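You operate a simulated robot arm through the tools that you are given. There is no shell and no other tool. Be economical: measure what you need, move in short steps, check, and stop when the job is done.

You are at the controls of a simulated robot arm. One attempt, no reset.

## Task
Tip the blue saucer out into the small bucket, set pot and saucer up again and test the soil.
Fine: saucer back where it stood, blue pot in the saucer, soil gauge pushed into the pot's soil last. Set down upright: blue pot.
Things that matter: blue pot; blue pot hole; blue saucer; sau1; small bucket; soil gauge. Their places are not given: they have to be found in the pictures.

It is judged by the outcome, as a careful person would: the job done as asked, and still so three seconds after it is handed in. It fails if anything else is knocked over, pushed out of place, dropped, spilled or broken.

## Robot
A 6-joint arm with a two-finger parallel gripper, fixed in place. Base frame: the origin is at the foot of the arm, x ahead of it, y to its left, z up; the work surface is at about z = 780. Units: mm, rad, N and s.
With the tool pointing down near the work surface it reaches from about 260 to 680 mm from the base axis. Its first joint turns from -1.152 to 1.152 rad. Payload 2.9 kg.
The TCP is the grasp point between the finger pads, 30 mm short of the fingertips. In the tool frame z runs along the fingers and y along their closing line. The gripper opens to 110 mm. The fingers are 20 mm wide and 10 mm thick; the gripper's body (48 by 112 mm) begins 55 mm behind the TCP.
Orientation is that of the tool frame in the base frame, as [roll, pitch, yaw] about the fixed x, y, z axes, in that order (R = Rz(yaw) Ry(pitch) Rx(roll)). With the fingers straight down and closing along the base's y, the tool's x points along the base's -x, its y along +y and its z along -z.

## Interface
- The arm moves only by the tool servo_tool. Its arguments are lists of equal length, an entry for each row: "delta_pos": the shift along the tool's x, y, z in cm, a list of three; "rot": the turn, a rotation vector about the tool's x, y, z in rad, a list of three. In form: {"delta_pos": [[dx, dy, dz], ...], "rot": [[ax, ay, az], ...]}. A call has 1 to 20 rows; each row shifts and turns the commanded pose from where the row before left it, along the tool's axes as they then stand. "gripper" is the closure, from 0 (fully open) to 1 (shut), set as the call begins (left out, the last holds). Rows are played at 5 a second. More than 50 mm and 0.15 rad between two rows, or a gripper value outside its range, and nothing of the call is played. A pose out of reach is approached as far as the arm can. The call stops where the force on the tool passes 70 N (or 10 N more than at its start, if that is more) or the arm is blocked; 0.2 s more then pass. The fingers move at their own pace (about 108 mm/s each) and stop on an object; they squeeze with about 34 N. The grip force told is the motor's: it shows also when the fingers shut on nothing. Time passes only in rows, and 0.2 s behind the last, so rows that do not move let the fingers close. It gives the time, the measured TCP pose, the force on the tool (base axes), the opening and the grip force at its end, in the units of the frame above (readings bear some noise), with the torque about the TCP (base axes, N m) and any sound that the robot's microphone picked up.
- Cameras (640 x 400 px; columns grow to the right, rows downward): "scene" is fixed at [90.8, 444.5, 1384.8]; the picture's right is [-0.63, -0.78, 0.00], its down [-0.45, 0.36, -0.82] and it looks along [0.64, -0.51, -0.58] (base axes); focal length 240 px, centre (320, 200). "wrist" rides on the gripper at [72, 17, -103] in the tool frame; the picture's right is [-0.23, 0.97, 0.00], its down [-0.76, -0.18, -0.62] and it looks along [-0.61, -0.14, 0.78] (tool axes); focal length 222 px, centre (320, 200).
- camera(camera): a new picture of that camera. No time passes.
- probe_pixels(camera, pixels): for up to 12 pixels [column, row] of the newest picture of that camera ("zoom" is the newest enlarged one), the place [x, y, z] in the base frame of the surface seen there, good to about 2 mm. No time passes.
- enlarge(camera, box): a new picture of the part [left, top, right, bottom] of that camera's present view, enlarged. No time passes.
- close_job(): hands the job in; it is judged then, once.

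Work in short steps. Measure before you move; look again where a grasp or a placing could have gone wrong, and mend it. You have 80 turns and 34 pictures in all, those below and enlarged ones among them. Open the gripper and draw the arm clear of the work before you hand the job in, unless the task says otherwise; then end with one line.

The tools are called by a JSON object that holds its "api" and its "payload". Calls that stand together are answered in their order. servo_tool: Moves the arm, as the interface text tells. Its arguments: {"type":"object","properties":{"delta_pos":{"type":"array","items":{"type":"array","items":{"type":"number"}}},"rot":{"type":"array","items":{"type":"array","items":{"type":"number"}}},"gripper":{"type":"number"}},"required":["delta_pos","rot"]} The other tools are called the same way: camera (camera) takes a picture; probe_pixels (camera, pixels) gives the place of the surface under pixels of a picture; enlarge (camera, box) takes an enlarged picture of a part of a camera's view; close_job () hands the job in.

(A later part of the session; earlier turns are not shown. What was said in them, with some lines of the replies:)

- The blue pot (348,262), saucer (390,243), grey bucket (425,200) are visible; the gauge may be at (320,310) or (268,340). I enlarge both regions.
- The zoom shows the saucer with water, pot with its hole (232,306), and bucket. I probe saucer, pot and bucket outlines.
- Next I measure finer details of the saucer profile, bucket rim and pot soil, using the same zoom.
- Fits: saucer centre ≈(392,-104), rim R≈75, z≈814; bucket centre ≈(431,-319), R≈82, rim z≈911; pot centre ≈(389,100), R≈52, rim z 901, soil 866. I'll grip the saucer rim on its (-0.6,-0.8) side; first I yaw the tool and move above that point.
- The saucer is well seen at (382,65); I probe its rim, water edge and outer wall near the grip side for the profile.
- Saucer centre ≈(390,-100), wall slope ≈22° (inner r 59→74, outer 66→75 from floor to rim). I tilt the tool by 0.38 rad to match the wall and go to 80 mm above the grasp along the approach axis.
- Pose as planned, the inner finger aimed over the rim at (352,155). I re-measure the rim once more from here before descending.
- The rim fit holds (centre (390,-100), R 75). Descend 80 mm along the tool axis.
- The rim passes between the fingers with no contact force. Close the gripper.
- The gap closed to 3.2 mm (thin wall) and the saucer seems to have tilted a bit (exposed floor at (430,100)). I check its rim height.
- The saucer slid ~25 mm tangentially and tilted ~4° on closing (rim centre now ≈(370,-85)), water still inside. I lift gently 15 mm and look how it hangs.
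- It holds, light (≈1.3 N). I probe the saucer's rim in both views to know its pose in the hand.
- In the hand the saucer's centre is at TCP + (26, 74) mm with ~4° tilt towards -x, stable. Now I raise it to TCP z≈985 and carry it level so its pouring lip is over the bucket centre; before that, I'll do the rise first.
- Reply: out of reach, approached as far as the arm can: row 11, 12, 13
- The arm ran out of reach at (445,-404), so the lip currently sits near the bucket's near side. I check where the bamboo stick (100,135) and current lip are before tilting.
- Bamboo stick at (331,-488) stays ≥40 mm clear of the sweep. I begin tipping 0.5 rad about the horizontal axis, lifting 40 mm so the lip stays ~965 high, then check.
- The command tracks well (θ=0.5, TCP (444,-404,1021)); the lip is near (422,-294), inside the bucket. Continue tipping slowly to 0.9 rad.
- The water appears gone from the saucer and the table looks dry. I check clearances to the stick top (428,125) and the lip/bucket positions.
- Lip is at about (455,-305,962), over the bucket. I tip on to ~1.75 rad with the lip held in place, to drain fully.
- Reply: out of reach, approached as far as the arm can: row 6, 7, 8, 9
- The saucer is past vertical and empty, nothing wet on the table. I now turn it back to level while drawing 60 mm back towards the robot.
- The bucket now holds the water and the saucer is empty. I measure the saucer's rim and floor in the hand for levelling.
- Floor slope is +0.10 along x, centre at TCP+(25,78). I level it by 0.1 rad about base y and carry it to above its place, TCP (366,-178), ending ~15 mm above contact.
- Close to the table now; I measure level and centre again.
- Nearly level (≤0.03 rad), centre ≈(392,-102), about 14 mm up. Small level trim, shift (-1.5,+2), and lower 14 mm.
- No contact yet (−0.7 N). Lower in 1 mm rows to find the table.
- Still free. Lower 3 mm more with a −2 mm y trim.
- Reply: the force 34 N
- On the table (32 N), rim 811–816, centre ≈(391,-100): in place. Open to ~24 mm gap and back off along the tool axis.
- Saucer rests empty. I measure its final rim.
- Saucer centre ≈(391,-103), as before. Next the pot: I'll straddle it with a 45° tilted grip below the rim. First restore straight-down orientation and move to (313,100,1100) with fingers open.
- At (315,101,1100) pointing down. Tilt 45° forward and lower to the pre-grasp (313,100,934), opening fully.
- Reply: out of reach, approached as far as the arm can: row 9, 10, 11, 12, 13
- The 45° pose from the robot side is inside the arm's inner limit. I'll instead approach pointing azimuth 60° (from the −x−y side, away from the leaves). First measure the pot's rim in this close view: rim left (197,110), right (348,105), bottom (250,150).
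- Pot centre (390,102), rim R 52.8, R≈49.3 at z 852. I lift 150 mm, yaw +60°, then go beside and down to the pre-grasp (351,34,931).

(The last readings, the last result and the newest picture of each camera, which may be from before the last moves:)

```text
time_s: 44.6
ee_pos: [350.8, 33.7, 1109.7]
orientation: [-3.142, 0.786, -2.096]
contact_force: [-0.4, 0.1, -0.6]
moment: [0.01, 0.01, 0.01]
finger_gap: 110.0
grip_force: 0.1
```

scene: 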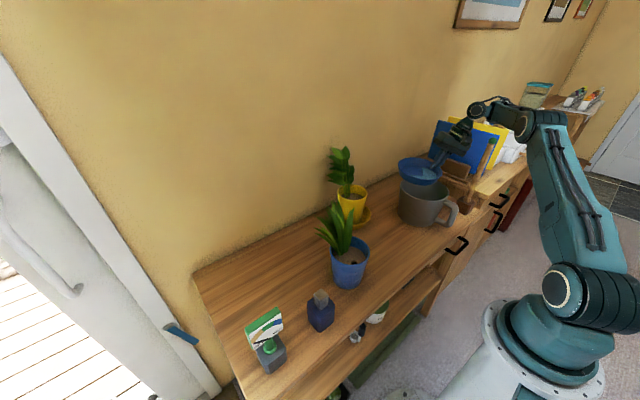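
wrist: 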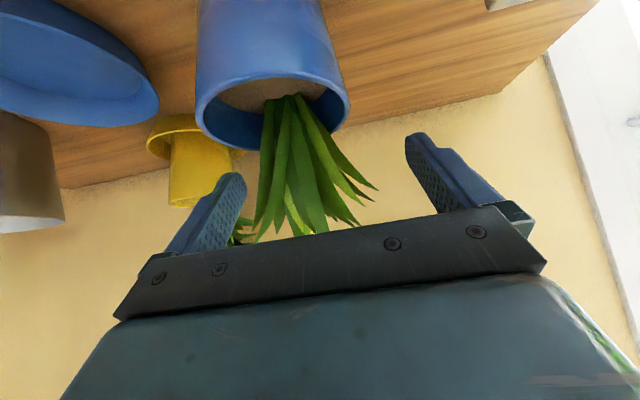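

Exactly as planned. Now straight down to the pre-grasp height 931.

{"api": "servo_tool", "payload": {"delta_pos": [[2.522, 0, 2.522], [2.522, 0, 2.522], [2.522, 0, 2.522], [2.522, 0, 2.522], [2.522, 0, 2.522], [0, 0, 0]], "rot": [[0, 0, 0], [0, 0, 0], [0, 0, 0], [0, 0, 0], [0, 0, 0], [0, 0, 0]]}}

{"api": "camera", "payload": {"camera": "wrist"}}

```text
time_s: 46.0
ee_pos: [350.9, 34.8, 930.0]
orientation: [3.14, 0.785, -2.096]
contact_force: [0.4, -0.9, -0.9]
moment: [0.0, 0.01, 0.01]
finger_gap: 110.0
grip_force: 0.0
```

```text
10 pictures are left
```

wrist: 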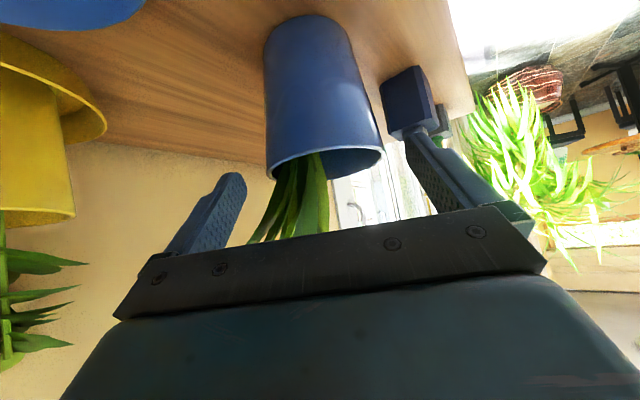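

The pot is between the fingers. I verify its lateral position with silhouette probes.

{"api": "probe_pixels", "payload": {"camera": "wrist", "pixels": [[268, 170], [269, 155], [285, 155], [320, 147], [350, 145], [375, 148], [382, 155], [267, 100], [372, 110], [320, 100], [266, 60], [357, 60]]}}

```text
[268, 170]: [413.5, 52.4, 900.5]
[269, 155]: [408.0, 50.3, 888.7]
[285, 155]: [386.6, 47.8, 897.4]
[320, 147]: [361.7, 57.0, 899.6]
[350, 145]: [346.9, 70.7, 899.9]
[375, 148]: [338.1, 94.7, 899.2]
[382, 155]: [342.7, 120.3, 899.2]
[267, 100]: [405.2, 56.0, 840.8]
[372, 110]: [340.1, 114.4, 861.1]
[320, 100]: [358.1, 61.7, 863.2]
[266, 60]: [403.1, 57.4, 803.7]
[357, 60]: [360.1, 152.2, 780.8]
```

Lateral offset only −0.7 mm; I advance 88 mm along the tool axis.

{"api": "servo_tool", "payload": {"delta_pos": [[0, -0.03, 1.5], [0, -0.02, 1.5], [0, 0, 1.5], [0, 0, 1.3], [0, 0, 1.0], [0, 0, 1.0], [0, 0, 1.0], [0, 0, 0]], "rot": [[0, 0, 0], [0, 0, 0], [0, 0, 0], [0, 0, 0], [0, 0, 0], [0, 0, 0], [0, 0, 0], [0, 0, 0]]}}

{"api": "camera", "payload": {"camera": "wrist"}}

```text
time_s: 47.8
ee_pos: [380.1, 87.7, 868.5]
orientation: [3.139, 0.786, -2.097]
contact_force: [0.0, -0.3, 0.2]
moment: [0.0, 0.01, -0.01]
finger_gap: 110.0
grip_force: 0.0
```

```text
9 pictures are left
```

wrist: 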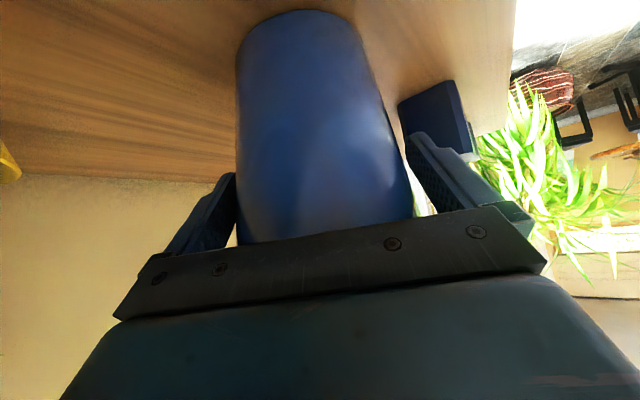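

No contact and the pot sits between both fingers. Close.

{"api": "servo_tool", "payload": {"delta_pos": [[0, 0, 0], [0, 0, 0], [0, 0, 0]], "rot": [[0, 0, 0], [0, 0, 0], [0, 0, 0]], "gripper": 1.0}}

{"api": "servo_tool", "payload": {"delta_pos": [[-0.2, 0, -0.2], [-0.3, 0, -0.3], [-0.6, 0, -0.6], [-0.6, 0, -0.6], [0, 0, 0]], "rot": [[0, 0, 0], [0, 0, 0], [0, 0, 0], [0, 0, 0], [0, 0, 0]]}}

{"api": "enlarge", "payload": {"camera": "scene", "box": [270, 150, 430, 310]}}

```text
time_s: 48.6
ee_pos: [381.7, 87.8, 868.3]
orientation: [3.14, 0.785, -2.097]
contact_force: [3.0, -1.3, -0.2]
moment: [0.02, -0.28, -0.14]
finger_gap: 101.2
grip_force: 33.9
```

```text
time_s: 49.8
ee_pos: [381.0, 87.4, 892.6]
orientation: [3.139, 0.784, -2.096]
contact_force: [-0.1, 0.2, -10.7]
moment: [-0.15, 0.24, 0.03]
finger_gap: 101.3
grip_force: 33.5
```

```text
2.50 times, centred on (350, 230) of scene
```

zoom: 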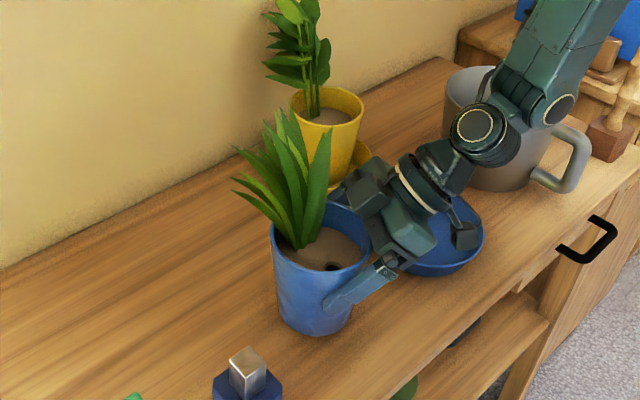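

The pot is held (10.7 N) and looks upright. Check rim level and centre.

{"api": "probe_pixels", "payload": {"camera": "zoom", "pixels": [[272, 237], [285, 262], [310, 271], [340, 267], [362, 248], [335, 206], [355, 212], [366, 225], [276, 250], [325, 270], [332, 268], [300, 330]]}}

```text
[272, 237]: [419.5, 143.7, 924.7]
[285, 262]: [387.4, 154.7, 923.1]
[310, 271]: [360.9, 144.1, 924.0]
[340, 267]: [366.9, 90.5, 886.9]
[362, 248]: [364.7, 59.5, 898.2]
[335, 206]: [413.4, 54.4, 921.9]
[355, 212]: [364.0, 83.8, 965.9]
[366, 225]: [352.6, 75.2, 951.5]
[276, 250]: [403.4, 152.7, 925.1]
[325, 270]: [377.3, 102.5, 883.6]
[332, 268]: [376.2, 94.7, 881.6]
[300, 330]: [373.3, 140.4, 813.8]
```

Pot is level (rim 922–925), centre at TCP+(9,14.6). Lift 50 mm, carry to over the saucer (TCP (382,-118)), lower to ~13 mm above seating.

{"api": "servo_tool", "payload": {"delta_pos": [[-1.768, 0, -1.768], [-1.768, 0, -1.768], [0.7, -0.575, -0.7], [1.391, -1.149, -1.391], [1.391, -1.149, -1.391], [1.391, -1.149, -1.391], [1.391, -1.149, -1.391], [1.391, -1.149, -1.391], [1.391, -1.149, -1.391], [1.391, -1.149, -1.391], [1.391, -1.149, -1.391], [0.691, -0.574, -0.691], [0, 0, 0], [1.297, 0, 1.297], [1.297, 0, 1.297], [1.297, 0, 1.297], [0, 0, 0]], "rot": [[0, 0, 0], [0, 0, 0], [0, 0, 0], [0, 0, 0], [0, 0, 0], [0, 0, 0], [0, 0, 0], [0, 0, 0], [0, 0, 0], [0, 0, 0], [0, 0, 0], [0, 0, 0], [0, 0, 0], [0, 0, 0], [0, 0, 0], [0, 0, 0], [0, 0, 0]]}}

{"api": "enlarge", "payload": {"camera": "scene", "box": [310, 140, 470, 300]}}

```text
time_s: 53.4
ee_pos: [382.5, -118.0, 885.8]
orientation: [3.139, 0.786, -2.097]
contact_force: [0.4, 0.1, -10.5]
moment: [-0.12, 0.28, 0.02]
finger_gap: 101.2
grip_force: 33.7
```

```text
2.50 times, centred on (390, 220) of scene
```

zoom: 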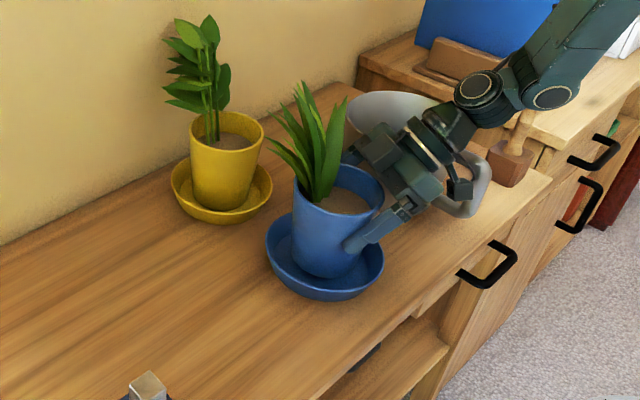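

Pot hangs over the saucer's middle. Lower in small steps until contact.

{"api": "servo_tool", "payload": {"delta_pos": [[0.283, 0, 0.283], [0.212, 0, 0.212], [0.141, 0, 0.141], [0, 0, 0]], "rot": [[0, 0, 0], [0, 0, 0], [0, 0, 0], [0, 0, 0]]}}

{"api": "servo_tool", "payload": {"delta_pos": [[0.106, 0, 0.106], [0.071, 0, 0.071], [0, 0, 0]], "rot": [[0, 0, 0], [0, 0, 0], [0, 0, 0]]}}

```text
time_s: 54.4
ee_pos: [381.6, -118.3, 879.1]
orientation: [3.14, 0.787, -2.099]
contact_force: [-0.5, -0.1, -10.2]
moment: [-0.14, 0.25, -0.02]
finger_gap: 101.0
grip_force: 33.7
```

```text
time_s: 55.2
ee_pos: [382.5, -117.4, 875.9]
orientation: [3.141, 0.786, -2.099]
contact_force: [-0.5, 0.9, -11.2]
moment: [-0.13, 0.26, 0.0]
finger_gap: 101.2
grip_force: 33.8
```

Not seated yet; a few more millimetres.

{"api": "servo_tool", "payload": {"delta_pos": [[0.071, 0, 0.071], [0.071, 0, 0.071], [0, 0, 0]], "rot": [[0, 0, 0], [0, 0, 0], [0, 0, 0]]}}

```text
time_s: 56.0
ee_pos: [381.9, -117.8, 874.1]
orientation: [-3.141, 0.788, -2.095]
contact_force: [-3.9, -1.4, 4.6]
moment: [0.2, 0.23, 0.12]
finger_gap: 101.4
grip_force: 33.9
```

Seated (load taken off the arm). Open and withdraw along the tool axis, then up.

{"api": "servo_tool", "payload": {"delta_pos": [[0, 0, 0], [0, 0, 0], [0, 0, 0]], "rot": [[0, 0, 0], [0, 0, 0], [0, 0, 0]], "gripper": 0}}

{"api": "servo_tool", "payload": {"delta_pos": [[0, 0, -0.5], [0, 0, -1], [0, 0, -1.5], [0, 0, -2], [0, 0, -2], [0, 0, -2], [-2.1, 0, -2.1], [-2.1, 0, -2.1], [-2.1, 0, -2.1], [-2.1, 0, -2.1], [-2.1, 0, -2.1], [0, 0, 0]], "rot": [[0, 0, 0], [0, 0, 0], [0, 0, 0], [0, 0, 0], [0, 0, 0], [0, 0, 0], [0, 0, 0], [0, 0, 0], [0, 0, 0], [0, 0, 0], [0, 0, 0], [0, 0, 0]]}}

{"api": "enlarge", "payload": {"camera": "scene", "box": [310, 140, 470, 300]}}

```text
time_s: 56.8
ee_pos: [381.2, -117.9, 873.4]
orientation: [3.14, 0.785, -2.097]
contact_force: [0.3, -0.1, -0.2]
moment: [-0.01, 0.01, 0.01]
finger_gap: 110.1
grip_force: 0.1
```

```text
time_s: 59.4
ee_pos: [350.2, -173.6, 1087.9]
orientation: [3.14, 0.786, -2.098]
contact_force: [-0.4, -0.2, 0.9]
moment: [0.01, 0.01, 0.01]
finger_gap: 110.2
grip_force: 0.0
```

```text
2.50 times, centred on (390, 220) of scene
```

zoom: 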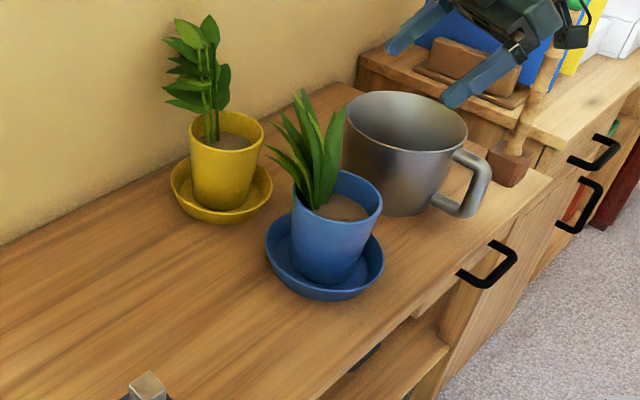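

Pot stands upright in the saucer. I probe the pot's new rim, soil and leaves, and the gauge's geometry in the scene view.

{"api": "probe_pixels", "payload": {"camera": "zoom", "pixels": [[295, 185], [303, 205], [325, 219], [350, 219], [375, 205], [381, 190], [360, 174], [345, 210], [370, 195], [345, 195], [325, 205], [380, 180]]}}

{"api": "probe_pixels", "payload": {"camera": "zoom", "pixels": [[304, 95], [315, 115], [340, 105], [335, 130], [330, 160], [280, 120], [285, 140], [275, 155], [320, 190], [310, 170], [322, 150], [343, 120]]}}

{"api": "enlarge", "payload": {"camera": "scene", "box": [228, 300, 308, 380]}}

```text
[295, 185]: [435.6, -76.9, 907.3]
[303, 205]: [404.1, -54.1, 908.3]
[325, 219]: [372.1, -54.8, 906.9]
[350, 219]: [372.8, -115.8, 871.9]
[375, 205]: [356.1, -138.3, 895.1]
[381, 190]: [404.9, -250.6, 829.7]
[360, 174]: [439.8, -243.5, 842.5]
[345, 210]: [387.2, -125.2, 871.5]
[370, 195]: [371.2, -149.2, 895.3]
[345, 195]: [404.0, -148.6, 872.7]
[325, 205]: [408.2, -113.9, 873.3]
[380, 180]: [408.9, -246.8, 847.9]
```

```text
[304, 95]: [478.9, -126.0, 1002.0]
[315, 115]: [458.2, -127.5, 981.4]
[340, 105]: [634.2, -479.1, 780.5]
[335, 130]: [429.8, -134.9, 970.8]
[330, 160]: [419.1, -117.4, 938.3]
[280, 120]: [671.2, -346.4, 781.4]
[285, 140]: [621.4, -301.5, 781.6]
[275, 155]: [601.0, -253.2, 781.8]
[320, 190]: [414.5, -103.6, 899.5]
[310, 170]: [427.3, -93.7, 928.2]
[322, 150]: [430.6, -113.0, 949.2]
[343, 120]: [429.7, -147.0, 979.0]
```

```text
5.00 times, centred on (268, 340) of scene
```

zoom: 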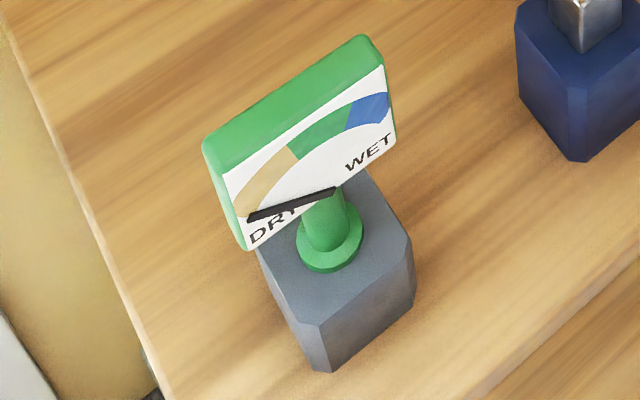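

Leaves stay at x≥414, clear of the hole zone. I probe the gauge head, neck and collar in this zoom.

{"api": "probe_pixels", "payload": {"camera": "zoom", "pixels": [[230, 178], [383, 70], [210, 145], [355, 42], [290, 95], [300, 120], [243, 240], [393, 145], [315, 165], [325, 215], [330, 262], [345, 235]]}}

{"api": "probe_pixels", "payload": {"camera": "zoom", "pixels": [[325, 318], [412, 265], [265, 260], [385, 205], [330, 360], [410, 295], [280, 110], [305, 85], [222, 165], [370, 60], [310, 240], [355, 220]]}}

```text
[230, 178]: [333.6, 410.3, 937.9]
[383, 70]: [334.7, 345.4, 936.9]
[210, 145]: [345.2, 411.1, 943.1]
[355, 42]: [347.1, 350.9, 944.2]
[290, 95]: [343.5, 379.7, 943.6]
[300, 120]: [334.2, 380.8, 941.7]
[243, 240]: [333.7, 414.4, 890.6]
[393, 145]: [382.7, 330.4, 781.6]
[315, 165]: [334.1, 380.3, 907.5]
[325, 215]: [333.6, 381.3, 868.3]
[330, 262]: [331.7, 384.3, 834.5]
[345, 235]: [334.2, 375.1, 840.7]
```

```text
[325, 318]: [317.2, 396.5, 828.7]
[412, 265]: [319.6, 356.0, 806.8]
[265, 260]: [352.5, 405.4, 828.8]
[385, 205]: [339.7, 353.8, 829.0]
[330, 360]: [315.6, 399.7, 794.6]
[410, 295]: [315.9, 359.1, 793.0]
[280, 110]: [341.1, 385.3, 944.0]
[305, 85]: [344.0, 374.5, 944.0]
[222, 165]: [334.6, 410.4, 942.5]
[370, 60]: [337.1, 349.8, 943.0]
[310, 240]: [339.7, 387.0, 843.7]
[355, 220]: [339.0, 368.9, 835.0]
```

Gauge: head x 334–347, y 345–414, z 890–944, on a neck at (340.5,380), collar bottom ≈829. I untilt, unyaw, then move above it.

{"api": "servo_tool", "payload": {"delta_pos": [[0, 0, 0], [0, 0, 0], [0, 0, 0], [0, 0, 0], [0, 0, 0], [0, 0, 0], [0, 0, 0], [0, 0, 0], [0, 0, 0], [0, 0, 0], [0, 0, 0], [0, 0, 0], [0, 0, 0], [0, 0, 0], [0, 0, 0], [0, 0, 0], [0, 0, 0], [0, 0, 0]], "rot": [[0, 0.09825, 0], [0, 0.09825, 0], [0, 0.09825, 0], [0, 0.09825, 0], [0, 0.09825, 0], [0, 0.09825, 0], [0, 0.09825, 0], [0, 0.09825, 0], [0, 0, 0.11607], [0, 0, 0.11607], [0, 0, 0.11607], [0, 0, 0.11607], [0, 0, 0.11607], [0, 0, 0.11607], [0, 0, 0.11607], [0, 0, 0.11607], [0, 0, 0.11607], [0, 0, 0]]}}

{"api": "servo_tool", "payload": {"delta_pos": [[0.07, 3.955, 0], [0.07, 3.955, 0], [0.07, 3.955, 0], [0.07, 3.955, 0], [0.07, 3.955, 0], [0.07, 3.955, 0], [0.07, 3.955, 0], [0.07, 3.955, 0], [0.07, 3.955, 0], [0.07, 3.955, 0], [0.07, 3.955, 0], [0.07, 3.955, 0], [0.07, 3.955, 1.9], [0.07, 3.955, 1.9], [0, 0, 0]], "rot": [[0, 0, 0], [0, 0, 0], [0, 0, 0], [0, 0, 0], [0, 0, 0], [0, 0, 0], [0, 0, 0], [0, 0, 0], [0, 0, 0], [0, 0, 0], [0, 0, 0], [0, 0, 0], [0, 0, 0], [0, 0, 0], [0, 0, 0]]}}

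```text
time_s: 63.2
ee_pos: [350.3, -173.1, 1086.5]
orientation: [-3.14, -0.002, 3.141]
contact_force: [1.3, -0.2, -0.1]
moment: [0.01, -0.02, 0.02]
finger_gap: 110.0
grip_force: 0.1
```

```text
time_s: 66.4
ee_pos: [339.0, 381.4, 1048.1]
orientation: [3.14, -0.001, 3.141]
contact_force: [0.0, 0.2, 0.6]
moment: [0.01, 0.02, 0.02]
finger_gap: 110.0
grip_force: 0.1
```

Above the gauge at (339,381,1048). Descend to TCP z 925 with a tiny centring shift, then look.

{"api": "servo_tool", "payload": {"delta_pos": [[-0.15, -0.15, 2.5], [0, 0, 2.5], [0, 0, 2.5], [0, 0, 2.3], [0, 0, 1.5], [0, 0, 1.0], [0, 0, 0]], "rot": [[0, 0, 0], [0, 0, 0], [0, 0, 0], [0, 0, 0], [0, 0, 0], [0, 0, 0], [0, 0, 0]]}}

{"api": "camera", "payload": {"camera": "wrist"}}

```text
time_s: 68.0
ee_pos: [342.0, 378.9, 925.2]
orientation: [3.141, -0.001, 3.141]
contact_force: [0.2, 0.4, -0.1]
moment: [0.02, -0.03, -0.01]
finger_gap: 109.9
grip_force: 0.1
```

```text
4 pictures are left
```

wrist: 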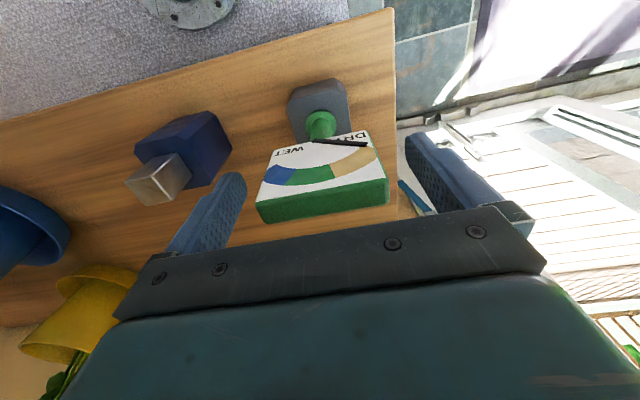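

The head sits between the fingers. Close, then lift slowly 100 mm.

{"api": "servo_tool", "payload": {"delta_pos": [[0, 0, 0], [0, 0, 0], [0, 0, 0], [0, 0, 0]], "rot": [[0, 0, 0], [0, 0, 0], [0, 0, 0], [0, 0, 0]], "gripper": 1.0}}

{"api": "servo_tool", "payload": {"delta_pos": [[0, 0, -0.3], [0, 0, -0.7], [0, 0, -1], [0, 0, -1.5], [0, 0, -1.5], [0, 0, -2], [0, 0, -2], [0, 0, -2], [0, 0, 0]], "rot": [[0, 0, 0], [0, 0, 0], [0, 0, 0], [0, 0, 0], [0, 0, 0], [0, 0, 0], [0, 0, 0], [0, 0, 0], [0, 0, 0]]}}

{"api": "camera", "payload": {"camera": "wrist"}}

```text
time_s: 69.0
ee_pos: [341.6, 379.3, 925.5]
orientation: [-3.141, 0.0, 3.14]
contact_force: [0.7, 0.1, 0.1]
moment: [-0.03, 0.03, 0.01]
finger_gap: 69.3
grip_force: 34.4
```

```text
time_s: 71.0
ee_pos: [342.3, 379.3, 1035.0]
orientation: [3.141, -0.002, 3.14]
contact_force: [0.1, 0.0, -0.6]
moment: [0.0, 0.04, -0.01]
finger_gap: 69.3
grip_force: 33.8
```

```text
3 pictures are left
```

wrist: 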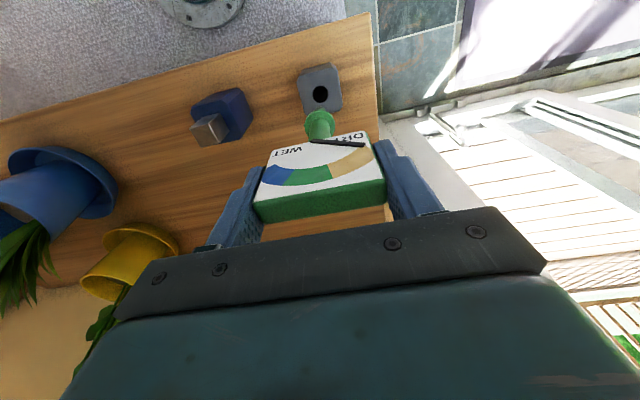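

Held, stand undisturbed with its hole at (320,94). I probe the stand hole (= probe axis), neck and head.

{"api": "probe_pixels", "payload": {"camera": "wrist", "pixels": [[313, 94], [328, 94], [320, 87], [320, 102], [303, 80], [338, 78], [320, 120], [308, 125], [334, 122], [320, 112], [258, 200], [383, 185]]}}

```text
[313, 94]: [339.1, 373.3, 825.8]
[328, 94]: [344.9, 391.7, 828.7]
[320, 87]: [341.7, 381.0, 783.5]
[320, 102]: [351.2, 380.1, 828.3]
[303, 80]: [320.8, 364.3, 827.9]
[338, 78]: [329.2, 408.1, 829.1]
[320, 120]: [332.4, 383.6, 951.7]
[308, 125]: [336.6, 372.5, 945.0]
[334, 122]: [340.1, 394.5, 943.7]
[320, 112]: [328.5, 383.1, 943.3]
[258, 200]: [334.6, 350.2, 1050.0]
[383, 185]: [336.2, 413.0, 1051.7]
```

Probe axis ≈ TCP+(−1.5,+2). I carry the gauge high (z 1180) to where the wrist camera looks straight down on the pot's hole.

{"api": "servo_tool", "payload": {"delta_pos": [[0, 0, -3.625], [0, 0, -3.625], [0, 0, -3.625], [0, 0, -3.625], [-0.82, -3.9, 0], [-0.82, -3.9, 0], [-0.82, -3.9, 0], [-0.82, -3.9, 0], [-0.82, -3.9, 0], [-0.82, -3.9, 0], [-0.82, -3.9, 0], [-0.82, -3.9, 0], [-0.82, -3.9, 0], [-0.82, -3.9, 0], [-0.82, -3.9, 0], [-0.82, -3.9, 0], [-0.82, -3.9, 0], [0, 0, 0]], "rot": [[0, 0, 0], [0, 0, 0], [0, 0, 0], [0, 0, 0], [0, 0, 0], [0, 0, 0], [0, 0, 0], [0, 0, 0], [0, 0, 0], [0, 0, 0], [0, 0, 0], [0, 0, 0], [0, 0, 0], [0, 0, 0], [0, 0, 0], [0, 0, 0], [0, 0, 0], [0, 0, 0]]}}

{"api": "enlarge", "payload": {"camera": "wrist", "box": [210, 0, 430, 137]}}

```text
time_s: 74.8
ee_pos: [447.7, -130.1, 1179.9]
orientation: [-3.141, -0.001, -3.141]
contact_force: [-0.5, 1.7, -1.1]
moment: [0.0, -0.03, -0.04]
finger_gap: 69.5
grip_force: 34.2
```

```text
2.91 times, centred on (320, 68) of wrist
```

zoom: 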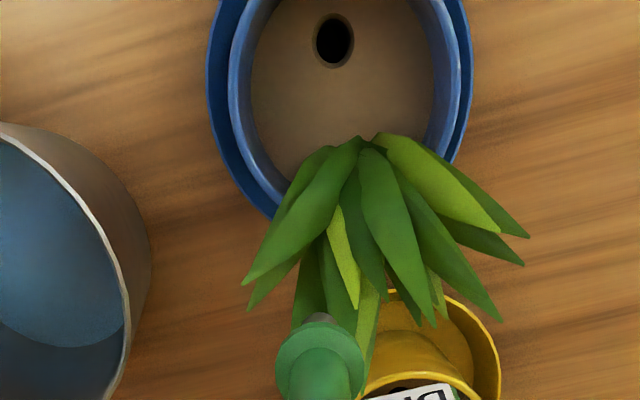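

The hole is clearly visible at (334,41) in the zoom, the gauge's collar at (320,360) with its stub at (318,318). I probe them.

{"api": "probe_pixels", "payload": {"camera": "zoom", "pixels": [[310, 40], [358, 40], [334, 8], [334, 72], [334, 40], [318, 317], [318, 335], [278, 360], [362, 360], [320, 385], [308, 325], [330, 322]]}}

```text
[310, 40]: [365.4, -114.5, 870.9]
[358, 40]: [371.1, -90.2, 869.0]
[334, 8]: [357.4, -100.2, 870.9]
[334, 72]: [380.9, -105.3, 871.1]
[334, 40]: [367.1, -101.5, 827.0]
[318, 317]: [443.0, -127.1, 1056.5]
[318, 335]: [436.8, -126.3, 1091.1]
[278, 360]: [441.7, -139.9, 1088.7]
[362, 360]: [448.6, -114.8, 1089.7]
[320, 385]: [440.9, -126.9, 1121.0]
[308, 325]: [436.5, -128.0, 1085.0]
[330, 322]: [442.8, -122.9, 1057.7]
```

Hole centre (368.5,-102.5), soil 871, deep ≥45 mm; pin axis = TCP+(−1.5,+3), tip ≈124 below TCP, collar ≈91 below. Move over the hole and down to 10 mm above entry.

{"api": "servo_tool", "payload": {"delta_pos": [[2.59, 0.82, 0], [2.59, 0.82, 0], [2.59, 0.82, 0], [0, 0, 3.0], [0, 0, 3.5], [0, 0, 3.5], [0, 0, 3.5], [0, 0, 2.5], [0, 0, 1.5], [0, 0, 0], [0, 0, 0]], "rot": [[0, 0, 0], [0, 0, 0], [0, 0, 0], [0, 0, 0], [0, 0, 0], [0, 0, 0], [0, 0, 0], [0, 0, 0], [0, 0, 0], [0, 0, 0], [0, 0, 0]]}}

{"api": "enlarge", "payload": {"camera": "wrist", "box": [230, 40, 410, 152]}}

```text
time_s: 77.2
ee_pos: [371.6, -104.0, 1003.8]
orientation: [-3.141, -0.003, -3.141]
contact_force: [-1.0, 0.1, -0.8]
moment: [-0.01, -0.05, 0.02]
finger_gap: 68.9
grip_force: 34.1
```

```text
3.56 times, centred on (320, 96) of wrist
```

zoom: 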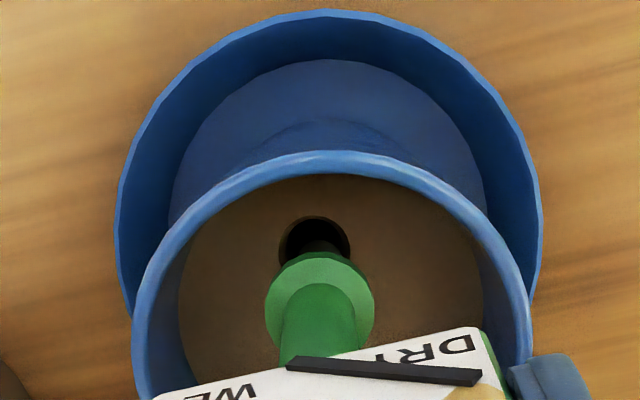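

The pin is right over/at the hole (315,238). I probe hole edges and the collar once more.

{"api": "probe_pixels", "payload": {"camera": "zoom", "pixels": [[278, 240], [351, 240], [314, 214], [300, 248], [318, 248], [335, 248], [265, 300], [375, 300], [320, 270], [320, 320], [318, 243], [318, 230]]}}

```text
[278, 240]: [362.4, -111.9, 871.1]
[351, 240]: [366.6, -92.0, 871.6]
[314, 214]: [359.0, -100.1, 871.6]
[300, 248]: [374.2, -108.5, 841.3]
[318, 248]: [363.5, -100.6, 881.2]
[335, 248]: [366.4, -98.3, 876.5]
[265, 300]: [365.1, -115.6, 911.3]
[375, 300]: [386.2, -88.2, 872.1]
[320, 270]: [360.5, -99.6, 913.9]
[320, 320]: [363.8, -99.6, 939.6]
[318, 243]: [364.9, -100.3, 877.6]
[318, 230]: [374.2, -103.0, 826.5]
```

Pin tip ≈877 high, centred within ~2 mm of the hole (368.5,-102). Shift (−0.5,−1) mm and lower 25 mm into it.

{"api": "servo_tool", "payload": {"delta_pos": [[0.05, -0.12, 0.3], [0, 0, 0.5], [0, 0, 0.5], [0, 0, 0.6], [0, 0, 0.6], [0, 0, 0]], "rot": [[0, 0, 0], [0, 0, 0], [0, 0, 0], [0, 0, 0], [0, 0, 0], [0, 0, 0]]}}

```text
time_s: 78.6
ee_pos: [369.8, -104.6, 980.4]
orientation: [3.14, 0.0, 3.141]
contact_force: [-0.3, -0.4, -1.1]
moment: [0.02, -0.01, -0.05]
finger_gap: 69.2
grip_force: 33.8
```

Free entry. Lower 14 mm more.

{"api": "servo_tool", "payload": {"delta_pos": [[0, 0, 0.4], [0, 0, 0.4], [0, 0, 0.3], [0, 0, 0.3], [0, 0, 0]], "rot": [[0, 0, 0], [0, 0, 0], [0, 0, 0], [0, 0, 0], [0, 0, 0]]}}

{"api": "servo_tool", "payload": {"delta_pos": [[0, 0, 0.15], [0, 0, 0.1], [0, 0, 0]], "rot": [[0, 0, 0], [0, 0, 0], [0, 0, 0]]}}

```text
time_s: 79.8
ee_pos: [370.2, -104.6, 966.7]
orientation: [-3.14, 0.0, -3.141]
contact_force: [-4.7, 1.9, 25.8]
moment: [0.19, 0.4, 0.03]
finger_gap: 69.4
grip_force: 34.2
```

```text
time_s: 80.6
ee_pos: [371.1, -104.1, 964.0]
orientation: [-3.14, 0.002, 3.141]
contact_force: [0.5, 1.3, 29.4]
moment: [0.17, -0.36, 0.01]
finger_gap: 69.3
grip_force: 33.9
```

Collar has met the soil (≈29 N; matches the collar height on its stand). Fully pushed in; open and rise straight up.

{"api": "servo_tool", "payload": {"delta_pos": [[0, 0, -0.1], [0, 0, 0], [0, 0, 0]], "rot": [[0, 0, 0], [0, 0, 0], [0, 0, 0]], "gripper": 0.1}}

{"api": "servo_tool", "payload": {"delta_pos": [[0, 0, -1], [0, 0, -2], [0, 0, -3], [0, 0, -4], [0, 0, -4], [1, 0, -4], [3, 0, -3], [3, 0, -3], [0, 0, 0], [0, 0, 0], [0, 0, 0]], "rot": [[0, 0, 0], [0, 0, 0], [0, 0, 0], [0, 0, 0], [0, 0, 0], [0, 0, 0], [0, 0, 0], [0, 0, 0], [0, 0, 0], [0, 0, 0], [0, 0, 0]]}}

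{"api": "camera", "payload": {"camera": "scene"}}

```text
time_s: 81.4
ee_pos: [369.8, -104.6, 964.2]
orientation: [3.141, -0.003, 3.141]
contact_force: [0.7, 1.1, -0.1]
moment: [-0.01, -0.01, 0.01]
finger_gap: 99.0
grip_force: 0.1
```

```text
time_s: 83.8
ee_pos: [300.2, -104.0, 1205.0]
orientation: [-3.14, -0.001, 3.141]
contact_force: [0.6, 0.9, -1.0]
moment: [0.0, 0.04, 0.01]
finger_gap: 98.9
grip_force: 0.2
```

```text
0 pictures are left
```

scene: 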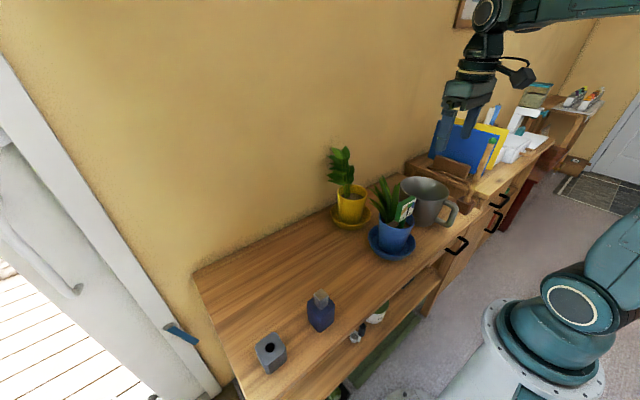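

The picture shows the saucer at (392,243), the pot upright in it and the gauge standing in the pot at (405,209). The arm is clear and everything else is in place, so I hand in.

{"api": "close_job", "payload": {}}

```text
The job is handed in.
```

The blue saucer's water is in the small bucket, the saucer is back within a few millimetres of its old place, the blue pot stands upright in it, and the soil gauge is pushed into the pot's hole down to its collar.
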